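You operate a simulated robot arm through the tools that you are given. There is no shell and no other tool. Be economical: measure what you need, move in short steps, check, and stop when the job is done.

Carry out the task below with a simulated robot arm. There is one attempt and no reset: what you move stays moved.

Task
Unbolt the bracket from the bracket clamp: bolt into the grey tray, bracket into the teal tray.
Fine: slacken it with the socket key, put the key back, open the clamp once the bolt is out. Set down upright: teal socket key, what you pick out.

The check looks at the end state, three seconds after you hand in, the way a careful person would. Anything else that was tipped, shoved, dropped, spilled or broken makes it a failure.

Robot
A 7-joint arm with a two-finger parallel gripper, fixed in place. Base frame: the origin is at the foot of the arm, x ahead of it, y to its left, z up; the work surface is at about z = 800. Lengths are in mm, angles in rad, forces in N, time in s.
With the tool pointing down near the work surface it reaches from about 440 to 920 mm from the base axis. Its first joint turns from -2.496 to 2.496 rad. Payload 3 kg.
The TCP is the grasp point between the finger pads, 30 mm short of the fingertips. In the tool frame z runs along the fingers and y along their closing line. Largest opening 94 mm; finger width 28, thickness 10; the body of the gripper, 50 by 96 mm, starts 55 mm behind the TCP.
Orientation is that of the tool frame in the base frame, as a unit quaternion [x, y, z, w]. With the fingers straight down and closing along the base's y, the tool's x points along the base's -x, its y along +y and its z along -z.

Tools
- The arm moves only by the tool apply_moves. Its argument "steps" is a list of rows, each an object (a shift or turn left out is 0, a gripper value left out holds the last) with "linear": the shift along the tool's x, y, z in mm, a list of three; "turn": the turn, a rotation vector about the tool's x, y, z in rad, a list of three; "jaw": the opening in per cent of the stroke, from 0 (shut) to 100 (fully open). In form: [{"linear": [x, y, z], "turn": [ax, ay, az], "jaw": jaw}, ...]. A call has 1 to 12 rows; each row is the pose to reach, as a shift and turn from the pose commanded when the call began, along the tool's axes at that moment. Rows are played at 5 a second. More than 50 mm and 0.15 rad between two rows, or a gripper value outside its range, and nothing of the call is played. A pose out of reach is approached as far as the arm can. The call stops where the force on the tool passes 90 N (or 10 N more than at its start, if that is more) or the arm is blocked; 0.2 s more then pass. The fingers move at their own pace (about 72 mm/s each) and stop on an object; they squeeze with about 21 N. The grip force told is the motor's: it shows also when the fingers shut on nothing. Time passes only in rows, and 0.2 s behind the last, so rows that repeat a pose let the fingers close. The reply holds the time, the measured pose of the TCP, the force on the tool along the base axes, the opening and the grip force, in the units named above and with some noise, with the torque about the TCP (base axes, N m) and any sound that the robot's microphone picked up.
- Cameras (640 x 400 px; columns grow to the right, rows downward): "scene" is fixed at [65.9, 503, 1405]; the picture's right is [-0.30, -0.95, 0.00], its down [-0.47, 0.15, -0.87] and it looks along [0.83, -0.26, -0.49] (base axes); focal length 336 px, centre (320, 200). "wrist" rides on the gripper at [76, 14, -102] in the tool frame; the picture's right is [-0.18, 0.98, 0.00], its down [-0.75, -0.14, -0.64] and it looks along [-0.63, -0.12, 0.77] (tool axes); focal length 243 px, centre (320, 200). There is no depth. A picture from a camera that has moved, and an enlarged one, comes with that camera's place and axes in the base frame and with its lens. The place of the scene camera against the robot may be out by one fixed shift of up to 18 mm in any direction.
- camera(camera): a new picture of that camera. The clock stands still meanwhile.
- close_up(camera, box): a new picture of the part [left, top, right, bottom] of that camera's present view, enlarged. The clock stands still meanwhile.
- hand_in(): hands the job in; it is judged then, once.

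Go step by step. Nothing tells you positions but the pictures and the camera data: compare them with the known pose of the tool, close in by small moves and look again before you grip or let go. The budget is 120 turns and 68 pictures, counting those below and the enlarged ones. Unless the task says otherwise, let go and move clear before handing in, and close with one line.

The tools are called after "Emit:" as a command line: name --argument value ..., lists and objects as JSON in quotes. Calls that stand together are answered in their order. apply_moves: Moves the arm, as the interface text tells. Its arguments: {"type":"object","properties":{"steps":{"type":"array"}},"required":["steps"]} The other tools are called the same way: camera (camera) takes a picture; close_up (camera, box) takes an enlarged picture of a part of a camera's view; hand_in () hands the job in.

At the start:

```text
clock: 0.0
tool_pos: [527.0, 186.9, 1165.6]
tcp_rot: [0.0, 1.0, 0.0, 0.0]
force: [-0.3, -0.1, -0.1]
wrist_torque: [0.02, 0.01, -0.01]
finger_gap: 93.8
grasp_force: 0.1
```

scene: 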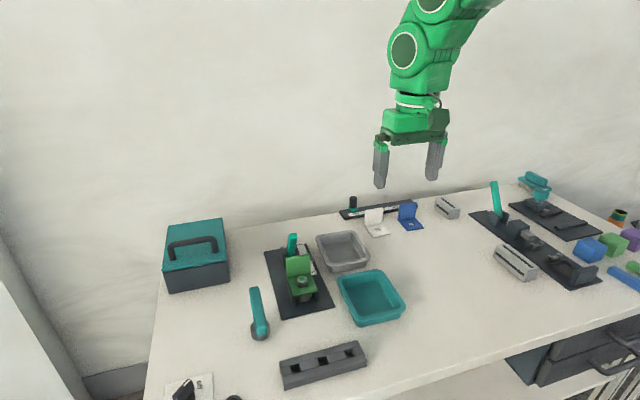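
wrist: 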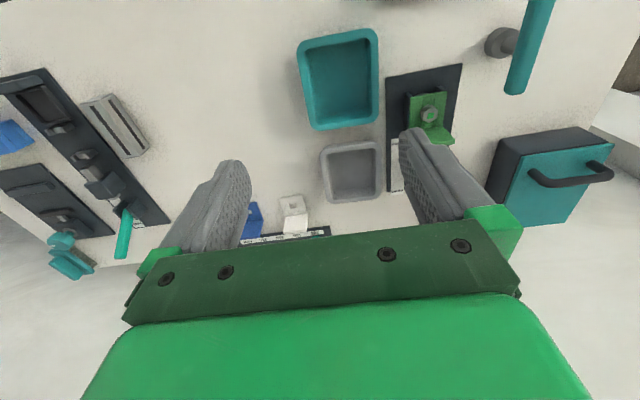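

I see the bracket clamp (dark plate with green bracket), the teal socket key beside it, and the grey and teal trays. I'll look closer at these first.

Emit:
close_up --camera "scene" --box '[230, 210, 430, 350]'

Emit:
close_up --camera "wrist" --box '[280, 0, 600, 210]'

```text
2.86 times, centred on (330, 280) of scene
camera zoom: at [65.9, 503.0, 1405.0], right [-0.3, -0.95, 0.0], down [-0.47, 0.15, -0.87], along [0.83, -0.26, -0.49], focal length 959 px, centre (291, -29)
```

zoom: 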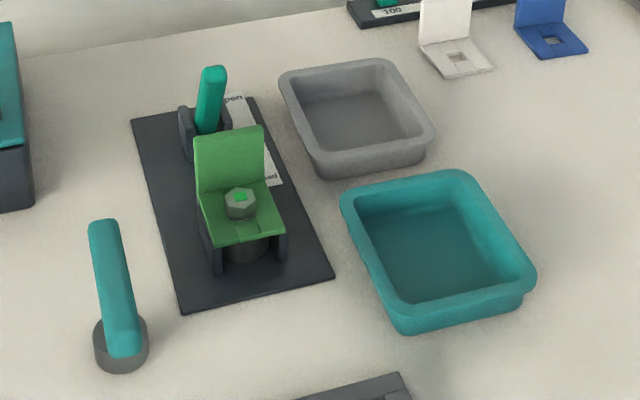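

```text
1.90 times, centred on (440, 105) of wrist
camera zoom: at [451.5, 203.3, 1267.3], right [0.18, 0.98, 0.0], down [0.75, -0.14, 0.64], along [0.63, -0.12, -0.77], focal length 462 px, centre (91, 381)
```

zoom: 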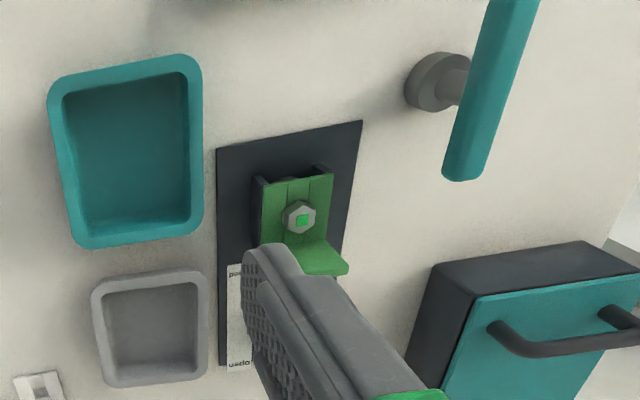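

The key is a T-handle tool: socket at about (560, 478), bar along x at z≈880. The bolt is at about (644, 366, 845), the grey tray at (772, 212) and the teal tray at (578, 212). I'll move over the clamp for a closer look.

Emit:
apply_moves --steps '[{"linear": [-19, 30, 17]}, {"linear": [-38, 61, 35]}, {"linear": [-57, 92, 52]}, {"linear": [-76, 122, 70]}, {"linear": [-95, 152, 87]}, {"linear": [-113, 183, 105]}]'

Emit:
camera --camera "wrist"

Emit:
close_up --camera "scene" --box '[250, 225, 350, 325]'

```text
clock: 1.4
tool_pos: [640.3, 371.4, 1058.4]
tcp_rot: [0.001, 1.0, 0.001, 0.0]
force: [0.7, -0.3, -0.4]
wrist_torque: [0.01, 0.0, -0.03]
finger_gap: 94.1
grasp_force: 0.1
```

```text
63 pictures are left
camera wrist: at [564.1, 386.6, 1160.5], right [0.18, 0.98, 0.0], down [0.75, -0.14, 0.64], along [0.63, -0.12, -0.77], focal length 243 px, centre (320, 200)
```

wrist: 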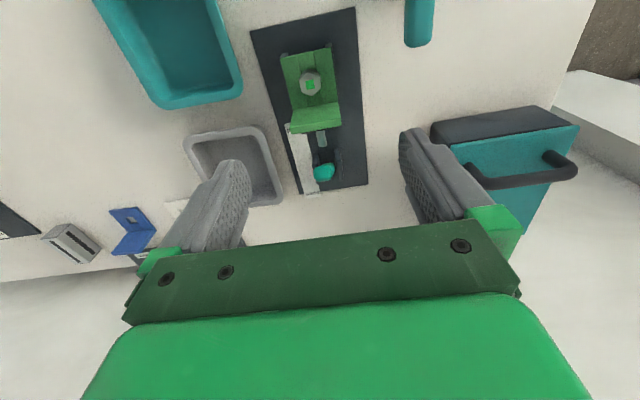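

```text
4.00 times, centred on (300, 275) of scene
camera zoom: at [65.9, 503.0, 1405.0], right [-0.3, -0.95, 0.0], down [-0.47, 0.15, -0.87], along [0.83, -0.26, -0.49], focal length 1343 px, centre (400, -100)
```

zoom: 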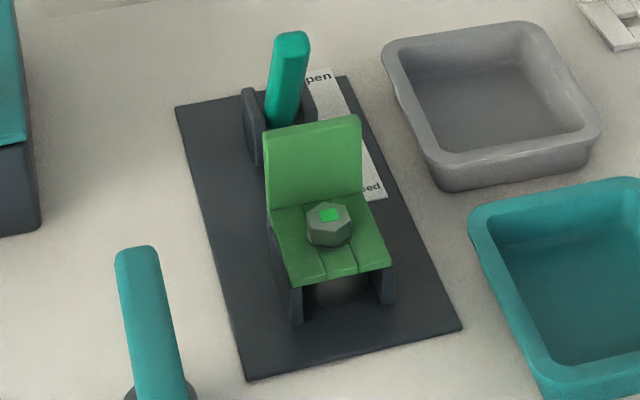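

Emit:
close_up --camera "wrist" --box '[230, 0, 400, 200]'

```text
2.00 times, centred on (315, 100) of wrist
camera zoom: at [564.1, 386.6, 1160.5], right [0.18, 0.98, 0.0], down [0.75, -0.14, 0.64], along [0.63, -0.12, -0.77], focal length 485 px, centre (330, 400)
```

zoom: 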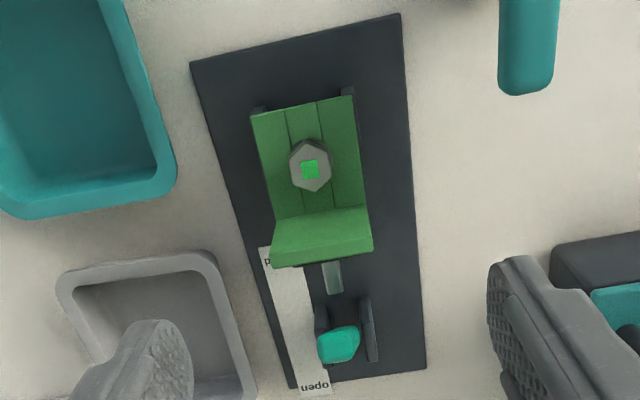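

The lever geometry is ambiguous from here. I'll swing around to the -y side to view the clamp from the side.

Emit:
apply_moves --steps '[{"linear": [-7, -10, 9], "turn": [0, 0, -0.143]}, {"linear": [-15, -20, 18], "turn": [0, 0, -0.286]}, {"linear": [-22, -30, 27], "turn": [0, 0, -0.428]}, {"linear": [-29, -40, 36], "turn": [0, 0, -0.571]}, {"linear": [-36, -50, 45], "turn": [0, 0, -0.714]}, {"linear": [-44, -60, 53], "turn": [0, 0, -0.857]}, {"linear": [-51, -71, 62], "turn": [0, 0, -1.0]}, {"linear": [-58, -81, 71], "turn": [0, 0, -1.143]}, {"linear": [-65, -91, 80], "turn": [0, 0, -1.285]}, {"linear": [-73, -101, 89], "turn": [0, 0, -1.428]}, {"linear": [-80, -111, 98], "turn": [0, 0, -1.571]}]'

Emit:
camera --camera "wrist"

```text
clock: 3.8
tool_pos: [722.2, 258.2, 961.7]
tcp_rot: [0.708, -0.706, -0.001, 0.001]
force: [-0.3, -0.5, 0.0]
wrist_torque: [0.01, 0.04, 0.0]
finger_gap: 94.1
grasp_force: 0.0
```

```text
60 pictures are left
camera wrist: at [707.4, 183.3, 1063.1], right [-0.98, 0.18, 0.0], down [0.14, 0.75, 0.64], along [0.12, 0.63, -0.77], focal length 243 px, centre (320, 200)
```

wrist: 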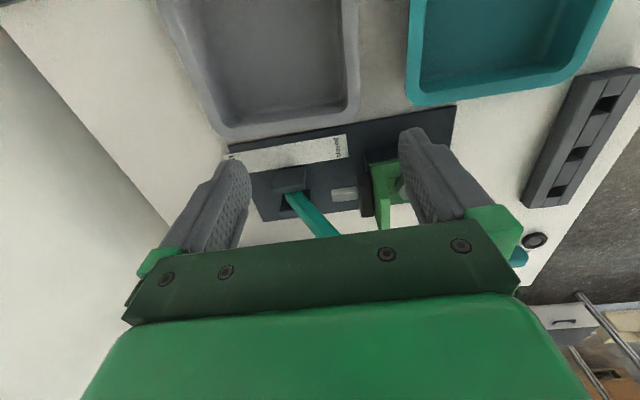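

Lever leans toward -x (closed), from pivot ~(785,360,835) to tip ~(705,365,943); it opens by swinging to +x. Now back to normal orientation, above the key for a look.

Emit:
apply_moves --steps '[{"linear": [-10, 8, -30], "turn": [0, 0, 0.143]}, {"linear": [-30, 23, -60], "turn": [0, 0, 0.286]}, {"linear": [-52, 40, -78], "turn": [0, 0, 0.428]}, {"linear": [-72, 55, -78], "turn": [0, 0, 0.571]}, {"linear": [-92, 70, -78], "turn": [0, 0, 0.714]}, {"linear": [-112, 86, -78], "turn": [0, 0, 0.857]}, {"linear": [-132, 101, -78], "turn": [0, 0, 1.0]}, {"linear": [-152, 116, -78], "turn": [0, 0, 1.143]}, {"linear": [-172, 131, -78], "turn": [0, 0, 1.285]}, {"linear": [-192, 147, -78], "turn": [0, 0, 1.428]}, {"linear": [-212, 162, -78], "turn": [0, 0, 1.571]}]'

Emit:
camera --camera "wrist"

```text
clock: 6.2
tool_pos: [558.0, 472.8, 1039.9]
tcp_rot: [0.001, 1.0, -0.001, -0.001]
force: [0.2, 0.4, -0.4]
wrist_torque: [-0.04, 0.02, 0.04]
finger_gap: 94.0
grasp_force: 0.1
```

```text
59 pictures are left
camera wrist: at [482.1, 488.4, 1141.5], right [0.19, 0.98, 0.0], down [0.75, -0.14, 0.64], along [0.63, -0.12, -0.77], focal length 243 px, centre (320, 200)
```

wrist: 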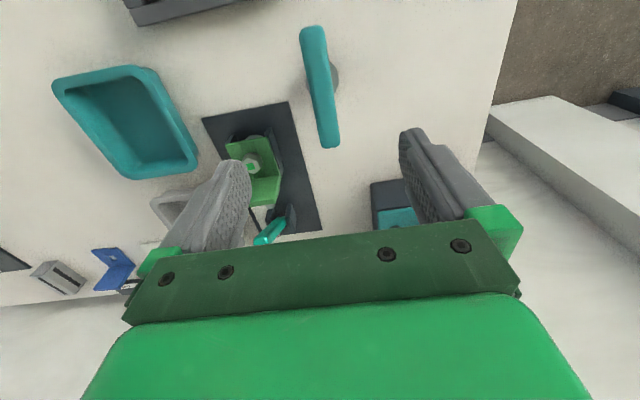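

The bar spans x≈501–617 at y≈476. I'll descend above it and check.

Emit:
apply_moves --steps '[{"linear": [-1, 4, 35]}, {"linear": [-1, 4, 70]}, {"linear": [-1, 4, 105]}, {"linear": [-1, 4, 110]}]'

Emit:
camera --camera "wrist"

Emit:
camera --camera "scene"

```text
clock: 7.2
tool_pos: [559.9, 476.7, 929.2]
tcp_rot: [0.0, 1.0, 0.0, 0.0]
force: [-0.8, 0.2, 0.5]
wrist_torque: [0.02, 0.0, -0.02]
finger_gap: 94.0
grasp_force: 0.1
```

```text
58 pictures are left
camera wrist: at [484.4, 491.8, 1031.7], right [0.18, 0.98, 0.0], down [0.75, -0.14, 0.64], along [0.63, -0.12, -0.77], focal length 243 px, centre (320, 200)
```

wrist: 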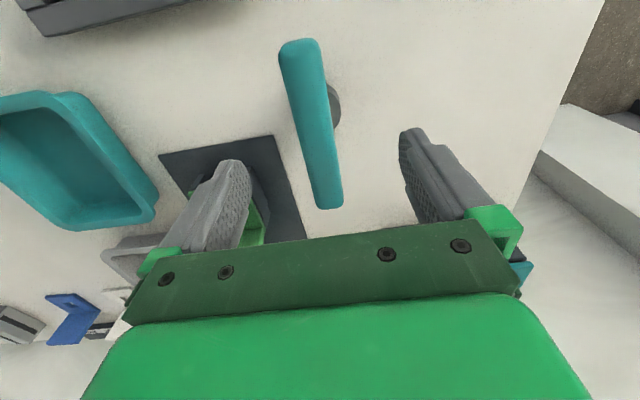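

```text
57 pictures are left
```

scene: 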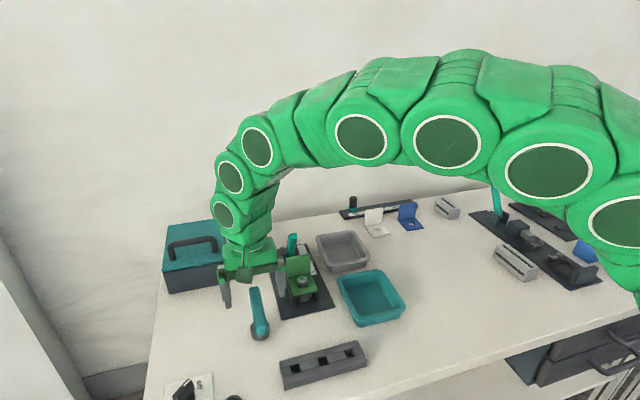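

Bar height solves to z≈879, centre (558.5, 476.5). I'll lower onto it and grip.

Emit:
apply_moves --steps '[{"linear": [1, 0, 25]}, {"linear": [1, 0, 50]}, {"linear": [1, 0, 50], "jaw": 0}, {"linear": [1, 0, 50], "jaw": 0}, {"linear": [1, 0, 50], "jaw": 0}, {"linear": [1, 0, 50], "jaw": 0}, {"linear": [1, 0, 50], "jaw": 0}]'

Emit:
close_up --camera "scene" --box '[200, 230, 320, 350]'

```text
clock: 8.8
tool_pos: [559.6, 477.5, 879.6]
tcp_rot: [0.0, 1.0, 0.0, 0.0]
force: [1.3, 0.5, 1.0]
wrist_torque: [-0.02, 0.0, 0.0]
finger_gap: 28.3
grasp_force: 21.0
```

```text
3.33 times, centred on (260, 290) of scene
camera zoom: at [65.9, 503.0, 1405.0], right [-0.3, -0.95, 0.0], down [-0.47, 0.15, -0.87], along [0.83, -0.26, -0.49], focal length 1119 px, centre (520, -100)
```

zoom: 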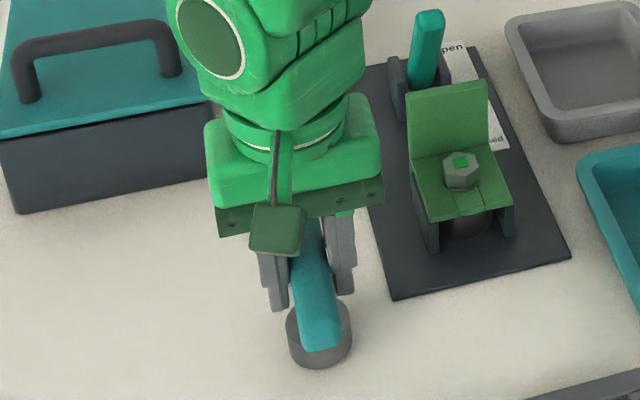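

The grip holds at 28 mm, which is probably the shaft under the bar. I'll lift gently and look.

Emit:
apply_moves --steps '[{"linear": [0, 0, -5]}, {"linear": [0, 0, -20]}, {"linear": [0, 0, -50]}, {"linear": [0, 0, -80]}, {"linear": [0, 0, -80]}]'

Emit:
close_up --camera "scene" --box '[180, 170, 340, 330]'

Emit:
camera --camera "wrist"

```text
clock: 10.0
tool_pos: [559.3, 477.4, 959.3]
tcp_rot: [0.001, 1.0, -0.001, -0.001]
force: [0.1, -0.1, -1.9]
wrist_torque: [-0.01, -0.01, 0.0]
finger_gap: 28.1
grasp_force: 20.7
```

```text
2.50 times, centred on (260, 250) of scene
camera zoom: at [65.9, 503.0, 1405.0], right [-0.3, -0.95, 0.0], down [-0.47, 0.15, -0.87], along [0.83, -0.26, -0.49], focal length 839 px, centre (470, 75)
```

zoom: 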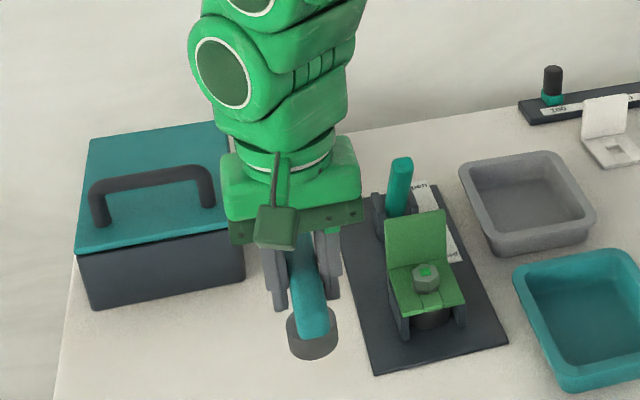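

```text
54 pictures are left
camera wrist: at [483.5, 491.6, 1061.3], right [0.19, 0.98, 0.0], down [0.75, -0.14, 0.64], along [0.63, -0.12, -0.77], focal length 243 px, centre (320, 200)
```

wrist: 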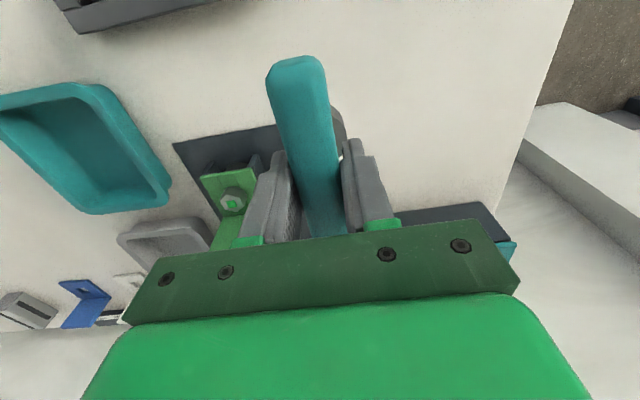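

The key is held. Gripping this low could let the fingers foul the bracket's flange, so I'll set it back down and regrip higher, on the bar only.

Emit:
apply_moves --steps '[{"linear": [0, 0, 40]}, {"linear": [0, 0, 70]}, {"linear": [0, 0, 79]}, {"linear": [0, 0, 79], "jaw": 55}, {"linear": [0, 0, 79], "jaw": 55}, {"linear": [0, 0, 68], "jaw": 55}, {"linear": [0, 0, 56], "jaw": 55}, {"linear": [0, 0, 56], "jaw": 0}, {"linear": [0, 0, 56], "jaw": 0}, {"linear": [0, 0, 56], "jaw": 0}, {"linear": [0, 0, 56], "jaw": 0}]'

Emit:
camera --camera "wrist"

```text
clock: 12.4
tool_pos: [559.2, 476.1, 905.1]
tcp_rot: [0.0, 1.0, 0.0, 0.0]
force: [2.0, -2.7, 8.3]
wrist_torque: [-0.08, -0.26, 0.0]
finger_gap: 23.5
grasp_force: 20.6
```

```text
53 pictures are left
camera wrist: at [481.9, 491.7, 1007.1], right [0.18, 0.98, 0.0], down [0.75, -0.14, 0.64], along [0.63, -0.12, -0.77], focal length 243 px, centre (320, 200)
```

wrist: 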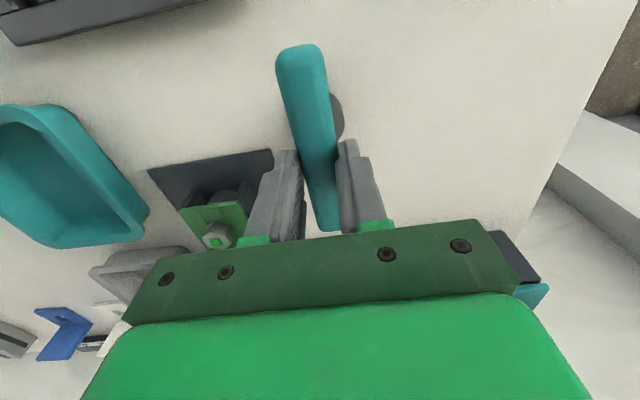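

The 8 N upward force suggests I'm only pinching the rounded top of the bar. I'll regrip about 11 mm lower.

Emit:
apply_moves --steps '[{"jaw": 50}, {"jaw": 50}, {"linear": [0, 0, 12], "jaw": 50}, {"linear": [0, 0, 12], "jaw": 0}, {"linear": [0, 0, 12], "jaw": 0}, {"linear": [0, 0, 12], "jaw": 0}, {"linear": [0, 0, 12], "jaw": 0}]'

Emit:
close_up --camera "scene" --box '[210, 240, 310, 350]'

```text
clock: 14.0
tool_pos: [557.4, 476.8, 891.4]
tcp_rot: [0.001, 1.0, 0.0, 0.0]
force: [-0.1, 0.2, -0.3]
wrist_torque: [0.03, 0.02, 0.03]
finger_gap: 23.4
grasp_force: 20.8
```

```text
3.64 times, centred on (260, 295) of scene
camera zoom: at [65.9, 503.0, 1405.0], right [-0.3, -0.95, 0.0], down [-0.47, 0.15, -0.87], along [0.83, -0.26, -0.49], focal length 1220 px, centre (538, -146)
```

zoom: 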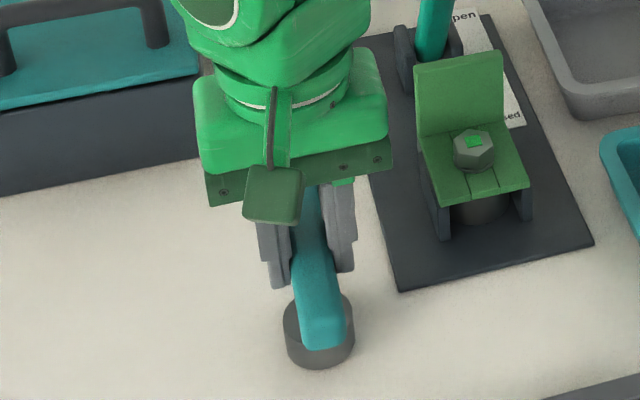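

Good grip: 23.4 mm bar, no residual load, TCP about 91 mm above the socket bottom. I'll check the bolt's hex orientation from here.

Emit:
close_up --camera "wrist" --box '[150, 180, 270, 260]'

Emit:
close_up --camera "scene" --box '[270, 255, 330, 305]'

```text
5.00 times, centred on (210, 220) of wrist
camera zoom: at [481.6, 491.7, 994.6], right [0.18, 0.98, 0.0], down [0.75, -0.14, 0.64], along [0.63, -0.12, -0.77], focal length 1213 px, centre (870, 100)
```

zoom: 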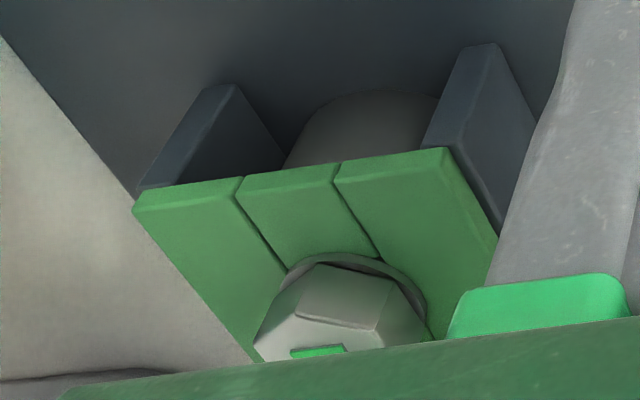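

```text
8.00 times, centred on (300, 280) of scene
camera zoom: at [65.9, 503.0, 1405.0], right [-0.3, -0.95, 0.0], down [-0.47, 0.15, -0.87], along [0.83, -0.26, -0.49], focal length 2685 px, centre (480, -440)
```

zoom: 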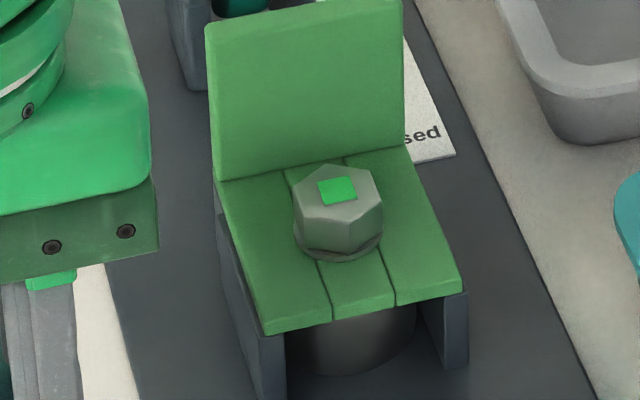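

Bolt hex vertices lie at about -12°+60k, and the hex base is at z≈839. I'll lift the key, turn the bar to +48° to miss the lever and flange, and hover above the bolt.

Emit:
apply_moves --steps '[{"linear": [0, 0, -45]}, {"linear": [0, 0, -90]}, {"linear": [0, 0, -138]}, {"linear": [-14, -19, -138], "turn": [0, 0, -0.14]}, {"linear": [-28, -39, -138], "turn": [0, 0, -0.28]}, {"linear": [-42, -58, -138], "turn": [0, 0, -0.42]}, {"linear": [-56, -78, -138], "turn": [0, 0, -0.56]}, {"linear": [-70, -97, -138], "turn": [0, 0, -0.7]}, {"linear": [-84, -116.5, -138], "turn": [0, 0, -0.838]}, {"linear": [-84, -116.5, -138], "turn": [0, 0, -0.838]}]'

Emit:
camera --camera "wrist"

Emit:
close_up --camera "scene" --box '[230, 160, 370, 320]'

```text
clock: 16.2
tool_pos: [643.2, 360.0, 1030.2]
tcp_rot: [-0.408, 0.913, 0.0, 0.0]
force: [-0.2, 0.6, -2.5]
wrist_torque: [0.01, 0.03, 0.02]
finger_gap: 23.8
grasp_force: 21.1
```

```text
49 pictures are left
camera wrist: at [581.7, 314.4, 1132.5], right [-0.61, 0.79, 0.0], down [0.61, 0.47, 0.64], along [0.51, 0.39, -0.77], focal length 243 px, centre (320, 200)
```

wrist: 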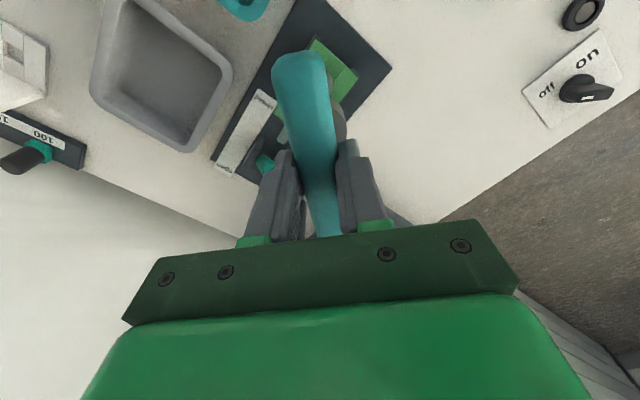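

```text
2.50 times, centred on (300, 240) of scene
camera zoom: at [65.9, 503.0, 1405.0], right [-0.3, -0.95, 0.0], down [-0.47, 0.15, -0.87], along [0.83, -0.26, -0.49], focal length 839 px, centre (370, 100)
```

zoom: 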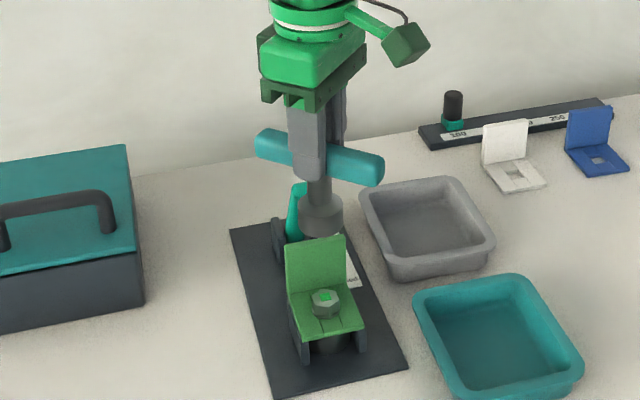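

The key hovers over the bolt. I'll take tighter close-ups to compare the socket and bolt positions in the same camera.

Emit:
close_up --camera "scene" --box '[270, 230, 330, 300]'

```text
5.71 times, centred on (300, 265) of scene
camera zoom: at [65.9, 503.0, 1405.0], right [-0.3, -0.95, 0.0], down [-0.47, 0.15, -0.87], along [0.83, -0.26, -0.49], focal length 1918 px, centre (434, -171)
```

zoom: 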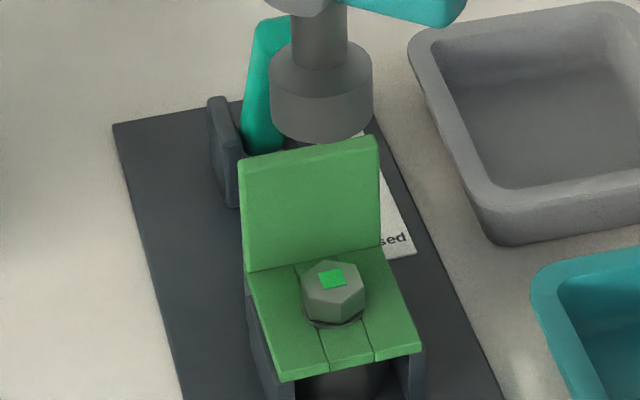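

Estimates for the bolt agree at about (642, 359.5). I'll lower until the socket is just above the head, then compare again.

Emit:
apply_moves --steps '[{"linear": [1, 0.5, 30]}, {"linear": [1, 0.5, 60]}, {"linear": [1, 0.5, 74]}, {"linear": [1, 0.5, 74]}]'

Emit:
close_up --camera "scene" --box '[270, 230, 330, 300]'

Emit:
camera --camera "wrist"

```text
clock: 17.2
tool_pos: [642.0, 359.3, 957.3]
tcp_rot: [-0.407, 0.914, 0.0, 0.0]
force: [0.7, 0.3, -2.4]
wrist_torque: [0.02, 0.02, 0.01]
finger_gap: 23.7
grasp_force: 20.9
```

```text
5.71 times, centred on (300, 265) of scene
camera zoom: at [65.9, 503.0, 1405.0], right [-0.3, -0.95, 0.0], down [-0.47, 0.15, -0.87], along [0.83, -0.26, -0.49], focal length 1918 px, centre (434, -171)
```

zoom: 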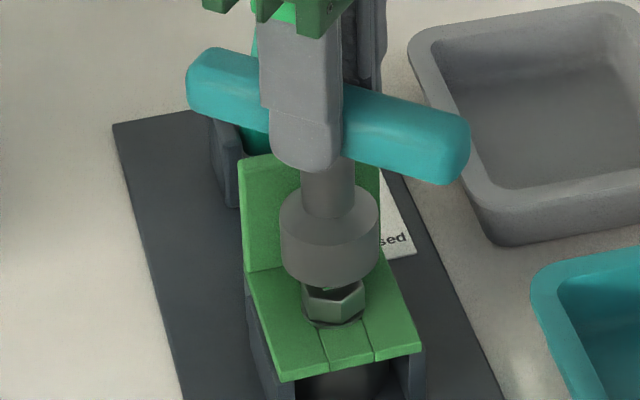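

```text
45 pictures are left
camera wrist: at [580.4, 313.3, 1059.8], right [-0.61, 0.79, 0.0], down [0.61, 0.47, 0.64], along [0.51, 0.39, -0.77], focal length 243 px, centre (320, 200)
```

wrist: 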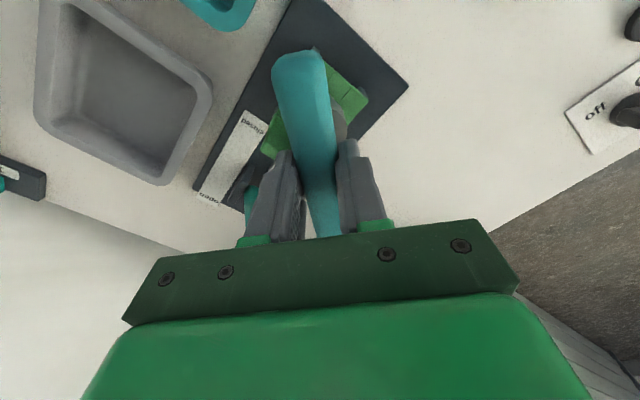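

The socket is about 1 mm off laterally. I'll correct it and descend gently to the head.

Emit:
apply_moves --steps '[{"linear": [1.1, -0.4, 5]}, {"linear": [1.1, -0.4, 9]}, {"linear": [1.1, -0.4, 11]}, {"linear": [1.1, -0.4, 13]}, {"linear": [1.1, -0.4, 14]}, {"linear": [1.1, -0.4, 15]}, {"linear": [1.1, -0.4, 15]}]'

Emit:
close_up --camera "scene" --box '[270, 230, 330, 300]'

```text
clock: 18.8
tool_pos: [641.2, 357.8, 940.9]
tcp_rot: [-0.407, 0.914, -0.001, 0.0]
force: [-2.6, 9.6, 2.1]
wrist_torque: [1.0, 0.15, 0.05]
finger_gap: 24.0
grasp_force: 20.9
```

```text
5.71 times, centred on (300, 265) of scene
camera zoom: at [65.9, 503.0, 1405.0], right [-0.3, -0.95, 0.0], down [-0.47, 0.15, -0.87], along [0.83, -0.26, -0.49], focal length 1918 px, centre (434, -171)
```

zoom: 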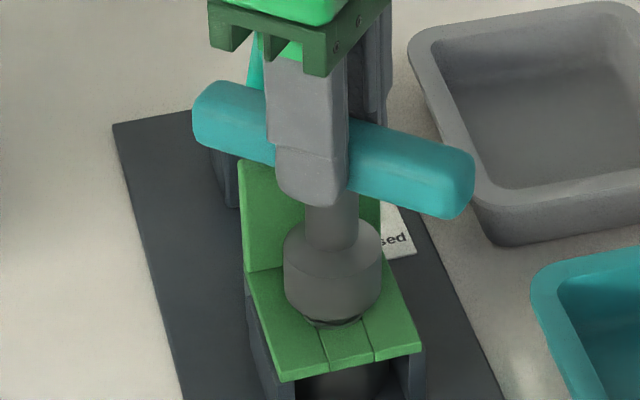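

Lateral force of +9.6 N in y means the head is slightly towards +y inside the socket. I'll comply and go a little lower.

Emit:
apply_moves --steps '[{"linear": [-0.8, 1.1, 0]}, {"linear": [-0.8, 1.1, 1]}, {"linear": [-0.8, 1.1, 2]}, {"linear": [-0.8, 1.1, 2]}]'

```text
clock: 19.8
tool_pos: [640.6, 358.5, 938.8]
tcp_rot: [-0.407, 0.914, 0.0, -0.001]
force: [-9.1, -2.7, -0.9]
wrist_torque: [-0.27, 0.77, 0.01]
finger_gap: 23.5
grasp_force: 20.8
```

Emit:
apply_moves --steps '[{"linear": [0.8, 0.4, 0]}, {"linear": [0.8, 0.4, 1]}, {"linear": [0.8, 0.4, 2]}, {"linear": [0.8, 0.4, 3]}, {"linear": [0.8, 0.4, 3]}]'

```text
clock: 21.0
tool_pos: [640.8, 359.4, 936.5]
tcp_rot: [-0.407, 0.913, 0.0, 0.0]
force: [-0.2, 4.4, -0.6]
wrist_torque: [0.45, 0.06, -0.01]
finger_gap: 23.6
grasp_force: 21.4
```

The socket is sliding onto the head freely. Continuing down.

Emit:
apply_moves --steps '[{"linear": [-0.2, 0.3, 1]}, {"linear": [-0.2, 0.3, 2]}, {"linear": [-0.2, 0.3, 3]}, {"linear": [-0.2, 0.3, 4]}, {"linear": [-0.2, 0.3, 5]}, {"linear": [-0.2, 0.3, 5]}]'

Emit:
close_up --camera "scene" --box '[270, 230, 330, 300]'

```text
clock: 22.4
tool_pos: [639.5, 359.4, 932.1]
tcp_rot: [-0.407, 0.914, 0.0, 0.001]
force: [-5.2, -1.0, 13.2]
wrist_torque: [-0.26, 0.45, -0.04]
finger_gap: 23.7
grasp_force: 21.2
```

```text
5.71 times, centred on (300, 265) of scene
camera zoom: at [65.9, 503.0, 1405.0], right [-0.3, -0.95, 0.0], down [-0.47, 0.15, -0.87], along [0.83, -0.26, -0.49], focal length 1918 px, centre (434, -171)
```

zoom: 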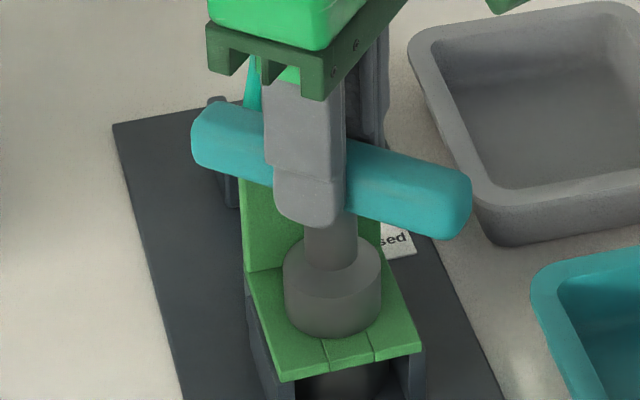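

The key is seated (13 N vertical contact). Now I'll turn it counter-clockwise and watch torque and sound.

Emit:
apply_moves --steps '[{"linear": [0.3, 0.3, -0.7]}, {"linear": [0.3, 0.3, -0.7], "turn": [0, 0, -0.06]}, {"linear": [0.3, 0.3, -0.7], "turn": [0, 0, -0.12]}, {"linear": [0.3, 0.3, -0.7], "turn": [0, 0, -0.18]}, {"linear": [0.3, 0.3, -0.7], "turn": [0, 0, -0.24]}, {"linear": [0.3, 0.3, -0.7], "turn": [0, 0, -0.3]}]'

Emit:
close_up --camera "scene" --box '[270, 230, 330, 300]'

```text
clock: 23.8
tool_pos: [638.6, 358.7, 931.4]
tcp_rot: [-0.539, 0.842, -0.001, 0.001]
force: [0.5, 0.0, -0.5]
wrist_torque: [-0.04, 0.01, -0.03]
finger_gap: 23.7
grasp_force: 21.0
```

```text
5.71 times, centred on (300, 265) of scene
camera zoom: at [65.9, 503.0, 1405.0], right [-0.3, -0.95, 0.0], down [-0.47, 0.15, -0.87], along [0.83, -0.26, -0.49], focal length 1918 px, centre (434, -171)
```

zoom: 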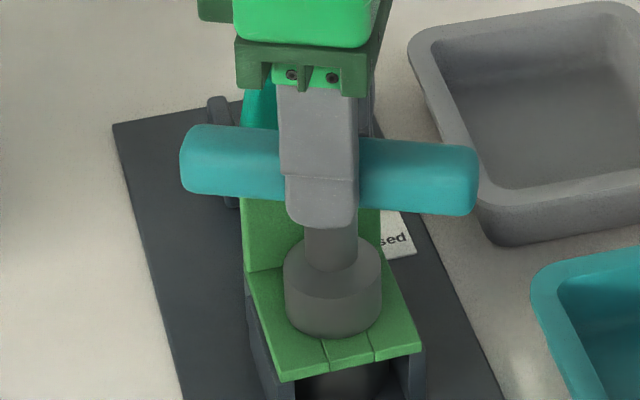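

No resistance yet. Continuing the turn.

Emit:
apply_moves --steps '[{"turn": [0, 0, -0.1]}, {"turn": [0, 0, -0.2]}, {"turn": [0, 0, -0.3]}, {"turn": [0, 0, -0.4]}, {"turn": [0, 0, -0.5]}, {"turn": [0, 0, -0.6]}, {"turn": [0, 0, -0.7]}, {"turn": [0, 0, -0.8]}]'

Emit:
close_up --camera "scene" --box '[270, 230, 330, 300]'

```text
clock: 25.6
tool_pos: [640.3, 358.5, 932.2]
tcp_rot: [0.825, -0.566, 0.0, -0.001]
force: [6.8, 1.6, 3.6]
wrist_torque: [0.04, -0.43, -0.64]
finger_gap: 28.0
grasp_force: 21.2
```

```text
5.71 times, centred on (300, 265) of scene
camera zoom: at [65.9, 503.0, 1405.0], right [-0.3, -0.95, 0.0], down [-0.47, 0.15, -0.87], along [0.83, -0.26, -0.49], focal length 1918 px, centre (434, -171)
```

zoom: 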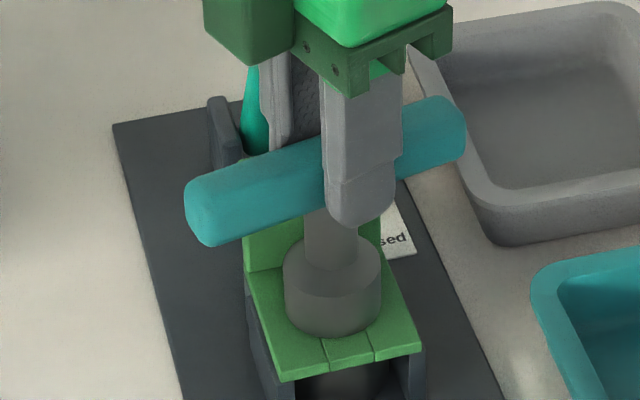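

The bolt now resists and the bar slips in the grip at about 0.64 N m. I'll release and regrip near the bar's +y end for leverage. First, open and look at the bar angle.

Emit:
apply_moves --steps '[{"turn": [0, 0, 0.07]}, {"turn": [0, 0, 0.13]}, {"turn": [0, 0, 0.13], "jaw": 60}, {"turn": [0, 0, 0.13], "jaw": 60}, {"turn": [0, 0, 0.13], "jaw": 60}]'

Emit:
camera --camera "wrist"

```text
clock: 26.8
tool_pos: [639.1, 357.8, 932.1]
tcp_rot: [0.785, -0.619, 0.0, -0.001]
force: [0.4, -0.1, -0.2]
wrist_torque: [-0.02, 0.0, 0.02]
finger_gap: 56.6
grasp_force: 0.1
```

```text
40 pictures are left
camera wrist: at [643.5, 282.2, 1033.8], right [-1.0, -0.05, 0.0], down [-0.04, 0.77, 0.64], along [-0.03, 0.64, -0.77], focal length 243 px, centre (320, 200)
```

wrist: 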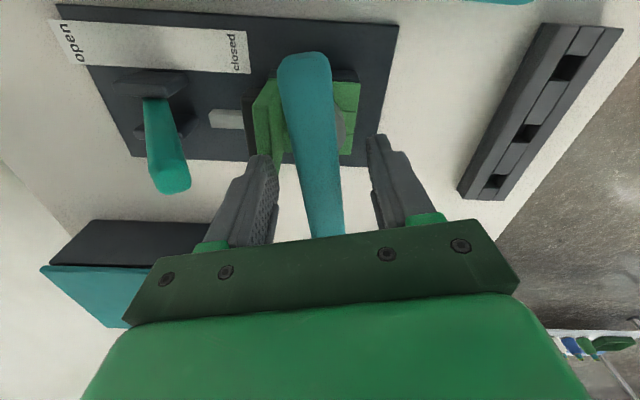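

The bar is at ≈99° about (640.7, 358). I'll slide to 40 mm out towards the +y end and close there.

Emit:
apply_moves --steps '[{"linear": [-20, -2.4, 0], "turn": [0, 0, 0.04], "jaw": 60}, {"linear": [-39.7, -4.7, 0], "turn": [0, 0, 0.08], "jaw": 60}, {"linear": [-39.7, -4.7, 3], "turn": [0, 0, 0.08], "jaw": 60}, {"linear": [-39.7, -4.7, 3], "turn": [0, 0, 0.08], "jaw": 0}, {"linear": [-39.7, -4.7, 3], "turn": [0, 0, 0.08], "jaw": 0}, {"linear": [-39.7, -4.7, 3], "turn": [0, 0, 0.08], "jaw": 0}, {"linear": [-39.7, -4.7, 3], "turn": [0, 0, 0.08], "jaw": 0}]'

```text
clock: 28.4
tool_pos: [635.3, 399.6, 927.9]
tcp_rot: [0.76, -0.649, 0.0, 0.0]
force: [-2.1, 1.2, -0.5]
wrist_torque: [0.05, 0.04, -0.25]
finger_gap: 28.3
grasp_force: 20.6
```

Emit:
camera --camera "wrist"

Emit:
close_up --camera "scene" --box '[260, 220, 330, 300]'

```text
39 pictures are left
camera wrist: at [633.2, 323.1, 1030.9], right [-1.0, 0.03, 0.0], down [0.02, 0.77, 0.64], along [0.02, 0.64, -0.77], focal length 243 px, centre (320, 200)
```

wrist: 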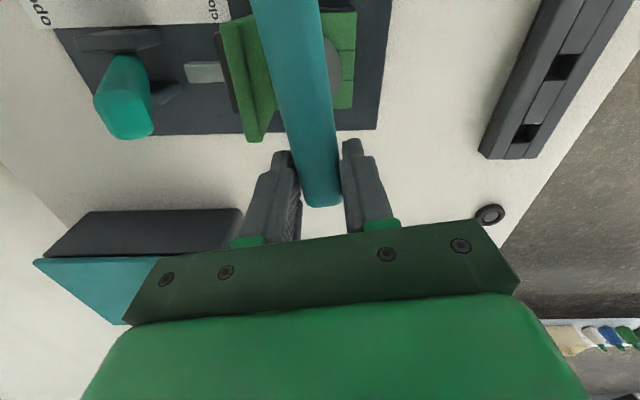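

```text
5.00 times, centred on (295, 260) of scene
camera zoom: at [65.9, 503.0, 1405.0], right [-0.3, -0.95, 0.0], down [-0.47, 0.15, -0.87], along [0.83, -0.26, -0.49], focal length 1678 px, centre (445, -100)
```

zoom: 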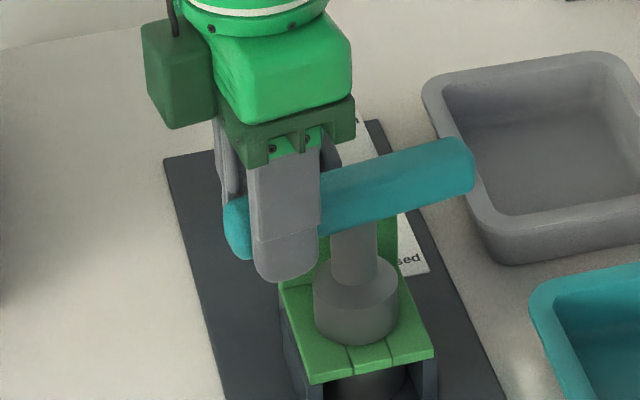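

The grip near the end is fine. I'll now orbit counter-clockwise about the bolt axis.

Emit:
apply_moves --steps '[{"linear": [0.0, 2.1, 0], "turn": [0, 0, -0.05]}, {"linear": [0.1, 4.2, 0], "turn": [0, 0, -0.1]}, {"linear": [0.3, 6.3, 0], "turn": [0, 0, -0.15]}, {"linear": [0.6, 8.3, 0], "turn": [0, 0, -0.2]}, {"linear": [1.0, 10.4, 0], "turn": [0, 0, -0.25]}, {"linear": [1.5, 12.4, 0], "turn": [0, 0, -0.3]}]'

```text
clock: 29.8
tool_pos: [622.3, 396.8, 928.1]
tcp_rot: [0.849, -0.529, 0.0, 0.0]
force: [4.5, -1.4, 9.2]
wrist_torque: [-0.51, -0.24, -0.47]
finger_gap: 28.3
grasp_force: 21.9
```

It moves with about 0.6 N m of torque and a slight upward push. Continuing.

Emit:
apply_moves --steps '[{"linear": [0.0, 2.1, -0.3], "turn": [0, 0, -0.05]}, {"linear": [0.1, 4.2, -0.5], "turn": [0, 0, -0.1]}, {"linear": [0.3, 6.3, -0.7], "turn": [0, 0, -0.15]}, {"linear": [0.6, 8.3, -0.8], "turn": [0, 0, -0.2]}, {"linear": [1.0, 10.4, -0.8], "turn": [0, 0, -0.25]}, {"linear": [1.5, 12.4, -0.8], "turn": [0, 0, -0.3]}]'

Emit:
close_up --camera "scene" --box '[260, 220, 330, 300]'

```text
clock: 31.2
tool_pos: [613.6, 388.3, 929.6]
tcp_rot: [0.918, -0.395, 0.001, -0.002]
force: [5.5, 8.0, 21.0]
wrist_torque: [-0.03, -0.61, -0.12]
finger_gap: 24.0
grasp_force: 21.0
```

```text
5.00 times, centred on (295, 260) of scene
camera zoom: at [65.9, 503.0, 1405.0], right [-0.3, -0.95, 0.0], down [-0.47, 0.15, -0.87], along [0.83, -0.26, -0.49], focal length 1678 px, centre (445, -100)
```

zoom: 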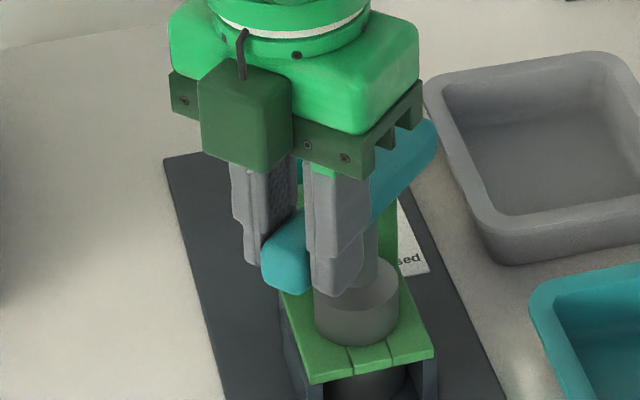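

An upward force of 21 N has built up, probably the bolt rising in its thread. I'll relieve it by lifting 1.5 mm and read again.

Emit:
apply_moves --steps '[{"linear": [0, 0, -0.8]}, {"linear": [0, 0, -1.5]}, {"linear": [0, 0, -1.5]}]'

Emit:
camera --camera "wrist"

```text
clock: 32.0
tool_pos: [611.6, 388.4, 931.6]
tcp_rot: [0.918, -0.396, -0.001, 0.001]
force: [7.3, 6.3, 2.7]
wrist_torque: [0.43, -0.48, -0.01]
finger_gap: 23.6
grasp_force: 20.8
```

```text
36 pictures are left
camera wrist: at [653.9, 324.5, 1033.0], right [-0.84, -0.54, 0.0], down [-0.41, 0.65, 0.64], along [-0.35, 0.54, -0.77], focal length 243 px, centre (320, 200)
```

wrist: 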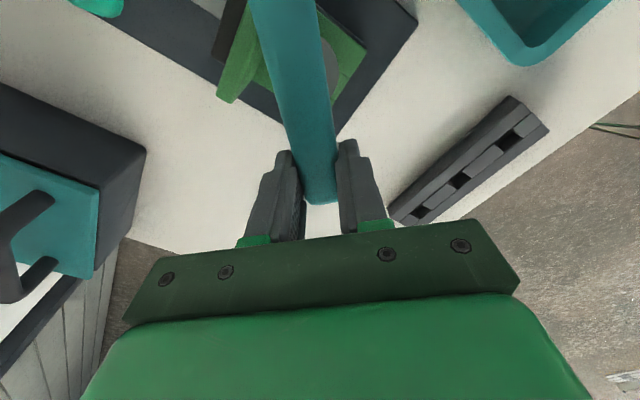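

Lifting relieved it, so the bolt is backing out. Another 0.4 rad, rising slightly with it.

Emit:
apply_moves --steps '[{"linear": [0.0, 2.1, -0.2], "turn": [0, 0, -0.05]}, {"linear": [0.1, 4.2, -0.4], "turn": [0, 0, -0.1]}, {"linear": [0.3, 6.3, -0.6], "turn": [0, 0, -0.15]}, {"linear": [0.6, 8.3, -0.8], "turn": [0, 0, -0.2]}, {"linear": [1.0, 10.4, -1.0], "turn": [0, 0, -0.25]}, {"linear": [1.5, 12.4, -1.2], "turn": [0, 0, -0.3]}, {"linear": [2.1, 14.4, -1.4], "turn": [0, 0, -0.35]}, {"linear": [2.8, 16.4, -1.5], "turn": [0, 0, -0.4]}]'

Emit:
close_up --camera "scene" --box '[260, 220, 330, 300]'

```text
clock: 33.8
tool_pos: [603.2, 376.1, 932.3]
tcp_rot: [0.979, -0.206, -0.001, 0.0]
force: [12.4, 2.1, -7.8]
wrist_torque: [0.26, -0.57, 0.18]
finger_gap: 23.5
grasp_force: 21.0
```

```text
5.00 times, centred on (295, 260) of scene
camera zoom: at [65.9, 503.0, 1405.0], right [-0.3, -0.95, 0.0], down [-0.47, 0.15, -0.87], along [0.83, -0.26, -0.49], focal length 1678 px, centre (445, -100)
```

zoom: 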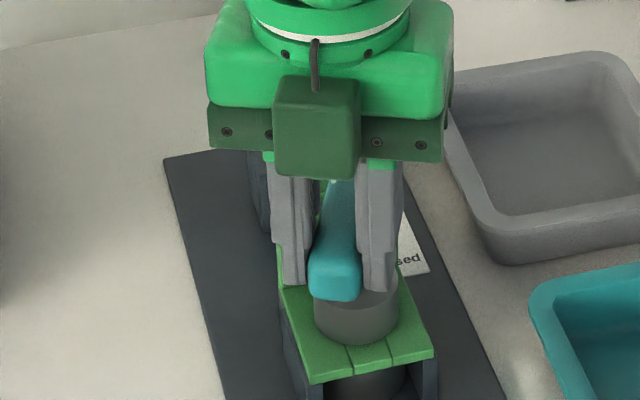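

The torque has dropped, so the bolt seems slack. I'll release, slide back to the centre of the bar and regrip to see whether it spins freely.

Emit:
apply_moves --steps '[{"linear": [0.8, 0, 0.8]}, {"linear": [0.8, 0, 0.8], "jaw": 45}, {"linear": [0.8, 0, 0.8], "jaw": 45}, {"linear": [14, 0.4, 0.8], "jaw": 45}, {"linear": [28, 0.8, 0.8], "jaw": 45}, {"linear": [41.6, 1.3, 0.8], "jaw": 45}, {"linear": [41.6, 1.3, 0.8], "jaw": 45}, {"linear": [41.6, 1.3, 0.8], "jaw": 0}, {"linear": [41.6, 1.3, 0.8], "jaw": 0}, {"linear": [41.6, 1.3, 0.8], "jaw": 0}]'

Emit:
camera --camera "wrist"

```text
clock: 36.0
tool_pos: [640.0, 357.5, 932.4]
tcp_rot: [0.979, -0.206, 0.0, 0.0]
force: [3.7, 9.5, -0.3]
wrist_torque: [0.69, -0.29, -0.09]
finger_gap: 24.0
grasp_force: 20.6
```

```text
34 pictures are left
camera wrist: at [704.6, 314.9, 1033.9], right [-0.56, -0.83, 0.0], down [-0.63, 0.43, 0.64], along [-0.53, 0.36, -0.77], focal length 243 px, centre (320, 200)
```

wrist: 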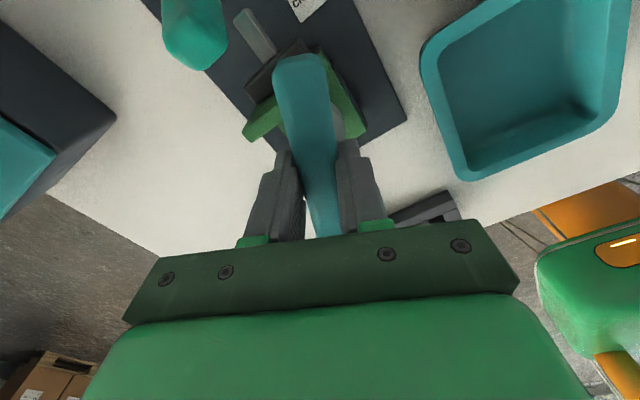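

Centred; I'll turn another 0.25 rad to feel the torque.

Emit:
apply_moves --steps '[{"linear": [0, -0.9, 0]}, {"linear": [0, -0.9, 0], "turn": [0, 0, -0.06]}, {"linear": [0, -0.9, 0], "turn": [0, 0, -0.12]}, {"linear": [0, -0.9, 0], "turn": [0, 0, -0.18]}, {"linear": [0, -0.9, 0], "turn": [0, 0, -0.25]}, {"linear": [0, -0.9, 0], "turn": [0, 0, -0.25]}]'

```text
clock: 37.4
tool_pos: [640.8, 357.0, 930.8]
tcp_rot: [0.997, -0.082, 0.0, 0.0]
force: [10.1, 7.6, 1.7]
wrist_torque: [0.63, -0.74, -0.08]
finger_gap: 23.8
grasp_force: 20.8
```

Torque is now near zero, so the bolt is slack. I'll lift the key straight off and look at the bolt.

Emit:
apply_moves --steps '[{"linear": [0.6, -0.7, 0]}, {"linear": [0.6, -0.7, -5]}, {"linear": [0.6, -0.7, -15]}, {"linear": [0.6, -0.7, -35]}, {"linear": [0.6, -0.7, -75]}, {"linear": [0.6, -0.7, -100]}, {"linear": [0.6, -0.7, -100]}]'

Emit:
close_up --camera "scene" --box '[270, 230, 330, 300]'

```text
clock: 39.0
tool_pos: [641.4, 360.2, 1033.0]
tcp_rot: [0.997, -0.082, 0.0, 0.001]
force: [-0.6, -0.1, -1.9]
wrist_torque: [0.01, -0.01, -0.02]
finger_gap: 23.7
grasp_force: 21.0
```

```text
5.71 times, centred on (300, 265) of scene
camera zoom: at [65.9, 503.0, 1405.0], right [-0.3, -0.95, 0.0], down [-0.47, 0.15, -0.87], along [0.83, -0.26, -0.49], focal length 1918 px, centre (434, -171)
```

zoom: 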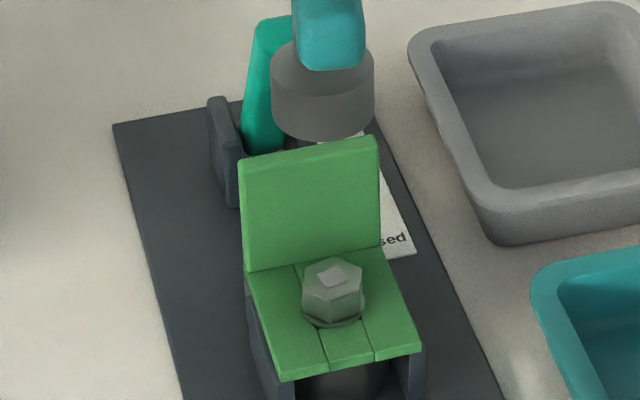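

The bolt's mark turned from green to grey and the head rotated, so it's slack. Now I'll carry the key back to its spot.

Emit:
apply_moves --steps '[{"linear": [-20, -20, 0], "turn": [0, 0, -0.03]}, {"linear": [-45, -45, 0], "turn": [0, 0, -0.08]}, {"linear": [-70, -71, 0], "turn": [0, 0, -0.12]}, {"linear": [-90, -91, 0], "turn": [0, 0, -0.16]}, {"linear": [-100.8, -101.6, 0], "turn": [0, 0, -0.164]}, {"linear": [-100.8, -101.6, 40], "turn": [0, 0, -0.164]}, {"linear": [-100.8, -101.6, 80], "turn": [0, 0, -0.164]}, {"linear": [-100.8, -101.6, 115], "turn": [0, 0, -0.164]}, {"linear": [-100.8, -101.6, 132], "turn": [0, 0, -0.164]}, {"linear": [-100.8, -101.6, 136], "turn": [0, 0, -0.164]}, {"linear": [-100.8, -101.6, 138], "turn": [0, 0, -0.164]}]'

Emit:
close_up --camera "scene" --box '[210, 240, 310, 350]'

```text
clock: 41.4
tool_pos: [560.5, 475.2, 893.8]
tcp_rot: [1.0, 0.0, -0.001, 0.0]
force: [0.7, -0.3, -1.9]
wrist_torque: [0.02, 0.02, 0.0]
finger_gap: 23.6
grasp_force: 21.3
```

```text
3.64 times, centred on (260, 295) of scene
camera zoom: at [65.9, 503.0, 1405.0], right [-0.3, -0.95, 0.0], down [-0.47, 0.15, -0.87], along [0.83, -0.26, -0.49], focal length 1220 px, centre (538, -146)
```

zoom: 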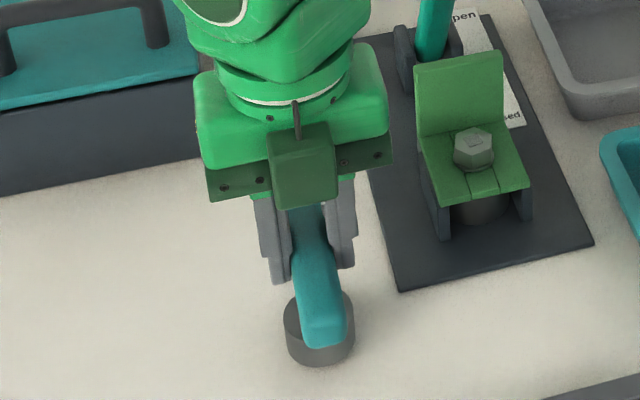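

It looks the same as the original placement. I'll lower the last millimetres to contact.

Emit:
apply_moves --steps '[{"linear": [0, 0, 0.7]}, {"linear": [0, 0, 1.4]}, {"linear": [0, 0, 2]}, {"linear": [0, 0, 2.5]}, {"linear": [0, 0, 2.5]}]'

```text
clock: 42.6
tool_pos: [557.9, 475.6, 890.8]
tcp_rot: [1.0, 0.0, 0.0, 0.0]
force: [0.3, 0.0, -1.6]
wrist_torque: [-0.02, 0.02, -0.03]
finger_gap: 23.4
grasp_force: 20.8
```

Emit:
apply_moves --steps '[{"linear": [0, 0, 0.5]}, {"linear": [0, 0, 1]}, {"linear": [0, 0, 1.5]}, {"linear": [0, 0, 1.5]}]'

```text
clock: 43.6
tool_pos: [559.1, 475.1, 891.5]
tcp_rot: [1.0, 0.0, 0.001, 0.001]
force: [-2.6, -7.5, 26.9]
wrist_torque: [-0.25, 0.42, 0.07]
finger_gap: 23.9
grasp_force: 21.1
```

It's on the table. I'll relieve the pressure, open and rise.

Emit:
apply_moves --steps '[{"linear": [0, 0, -1.2]}, {"linear": [0, 0, -1.2]}, {"linear": [0, 0, -1.2], "jaw": 60}, {"linear": [0, 0, -1.2], "jaw": 60}, {"linear": [0, 0, -1.2], "jaw": 60}, {"linear": [0, 0, -20], "jaw": 60}, {"linear": [0, 0, -60], "jaw": 60}, {"linear": [0, 0, -100], "jaw": 60}, {"linear": [0, 0, -140], "jaw": 60}]'

Emit:
camera --camera "scene"

```text
clock: 45.6
tool_pos: [559.3, 478.0, 1030.1]
tcp_rot: [1.0, 0.0, 0.001, -0.001]
force: [0.9, 0.0, 0.6]
wrist_torque: [0.0, -0.04, 0.01]
finger_gap: 56.4
grasp_force: 0.1
```

```text
31 pictures are left
```

scene: 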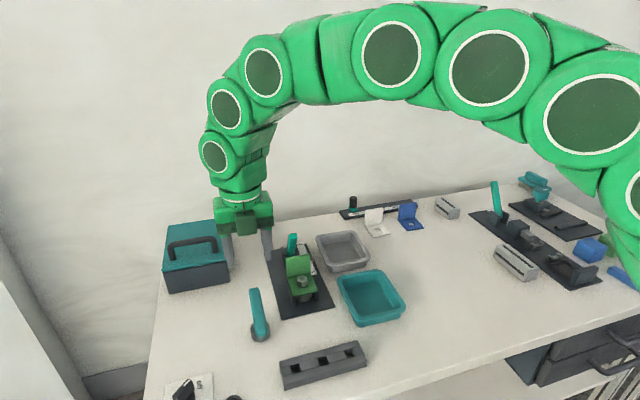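

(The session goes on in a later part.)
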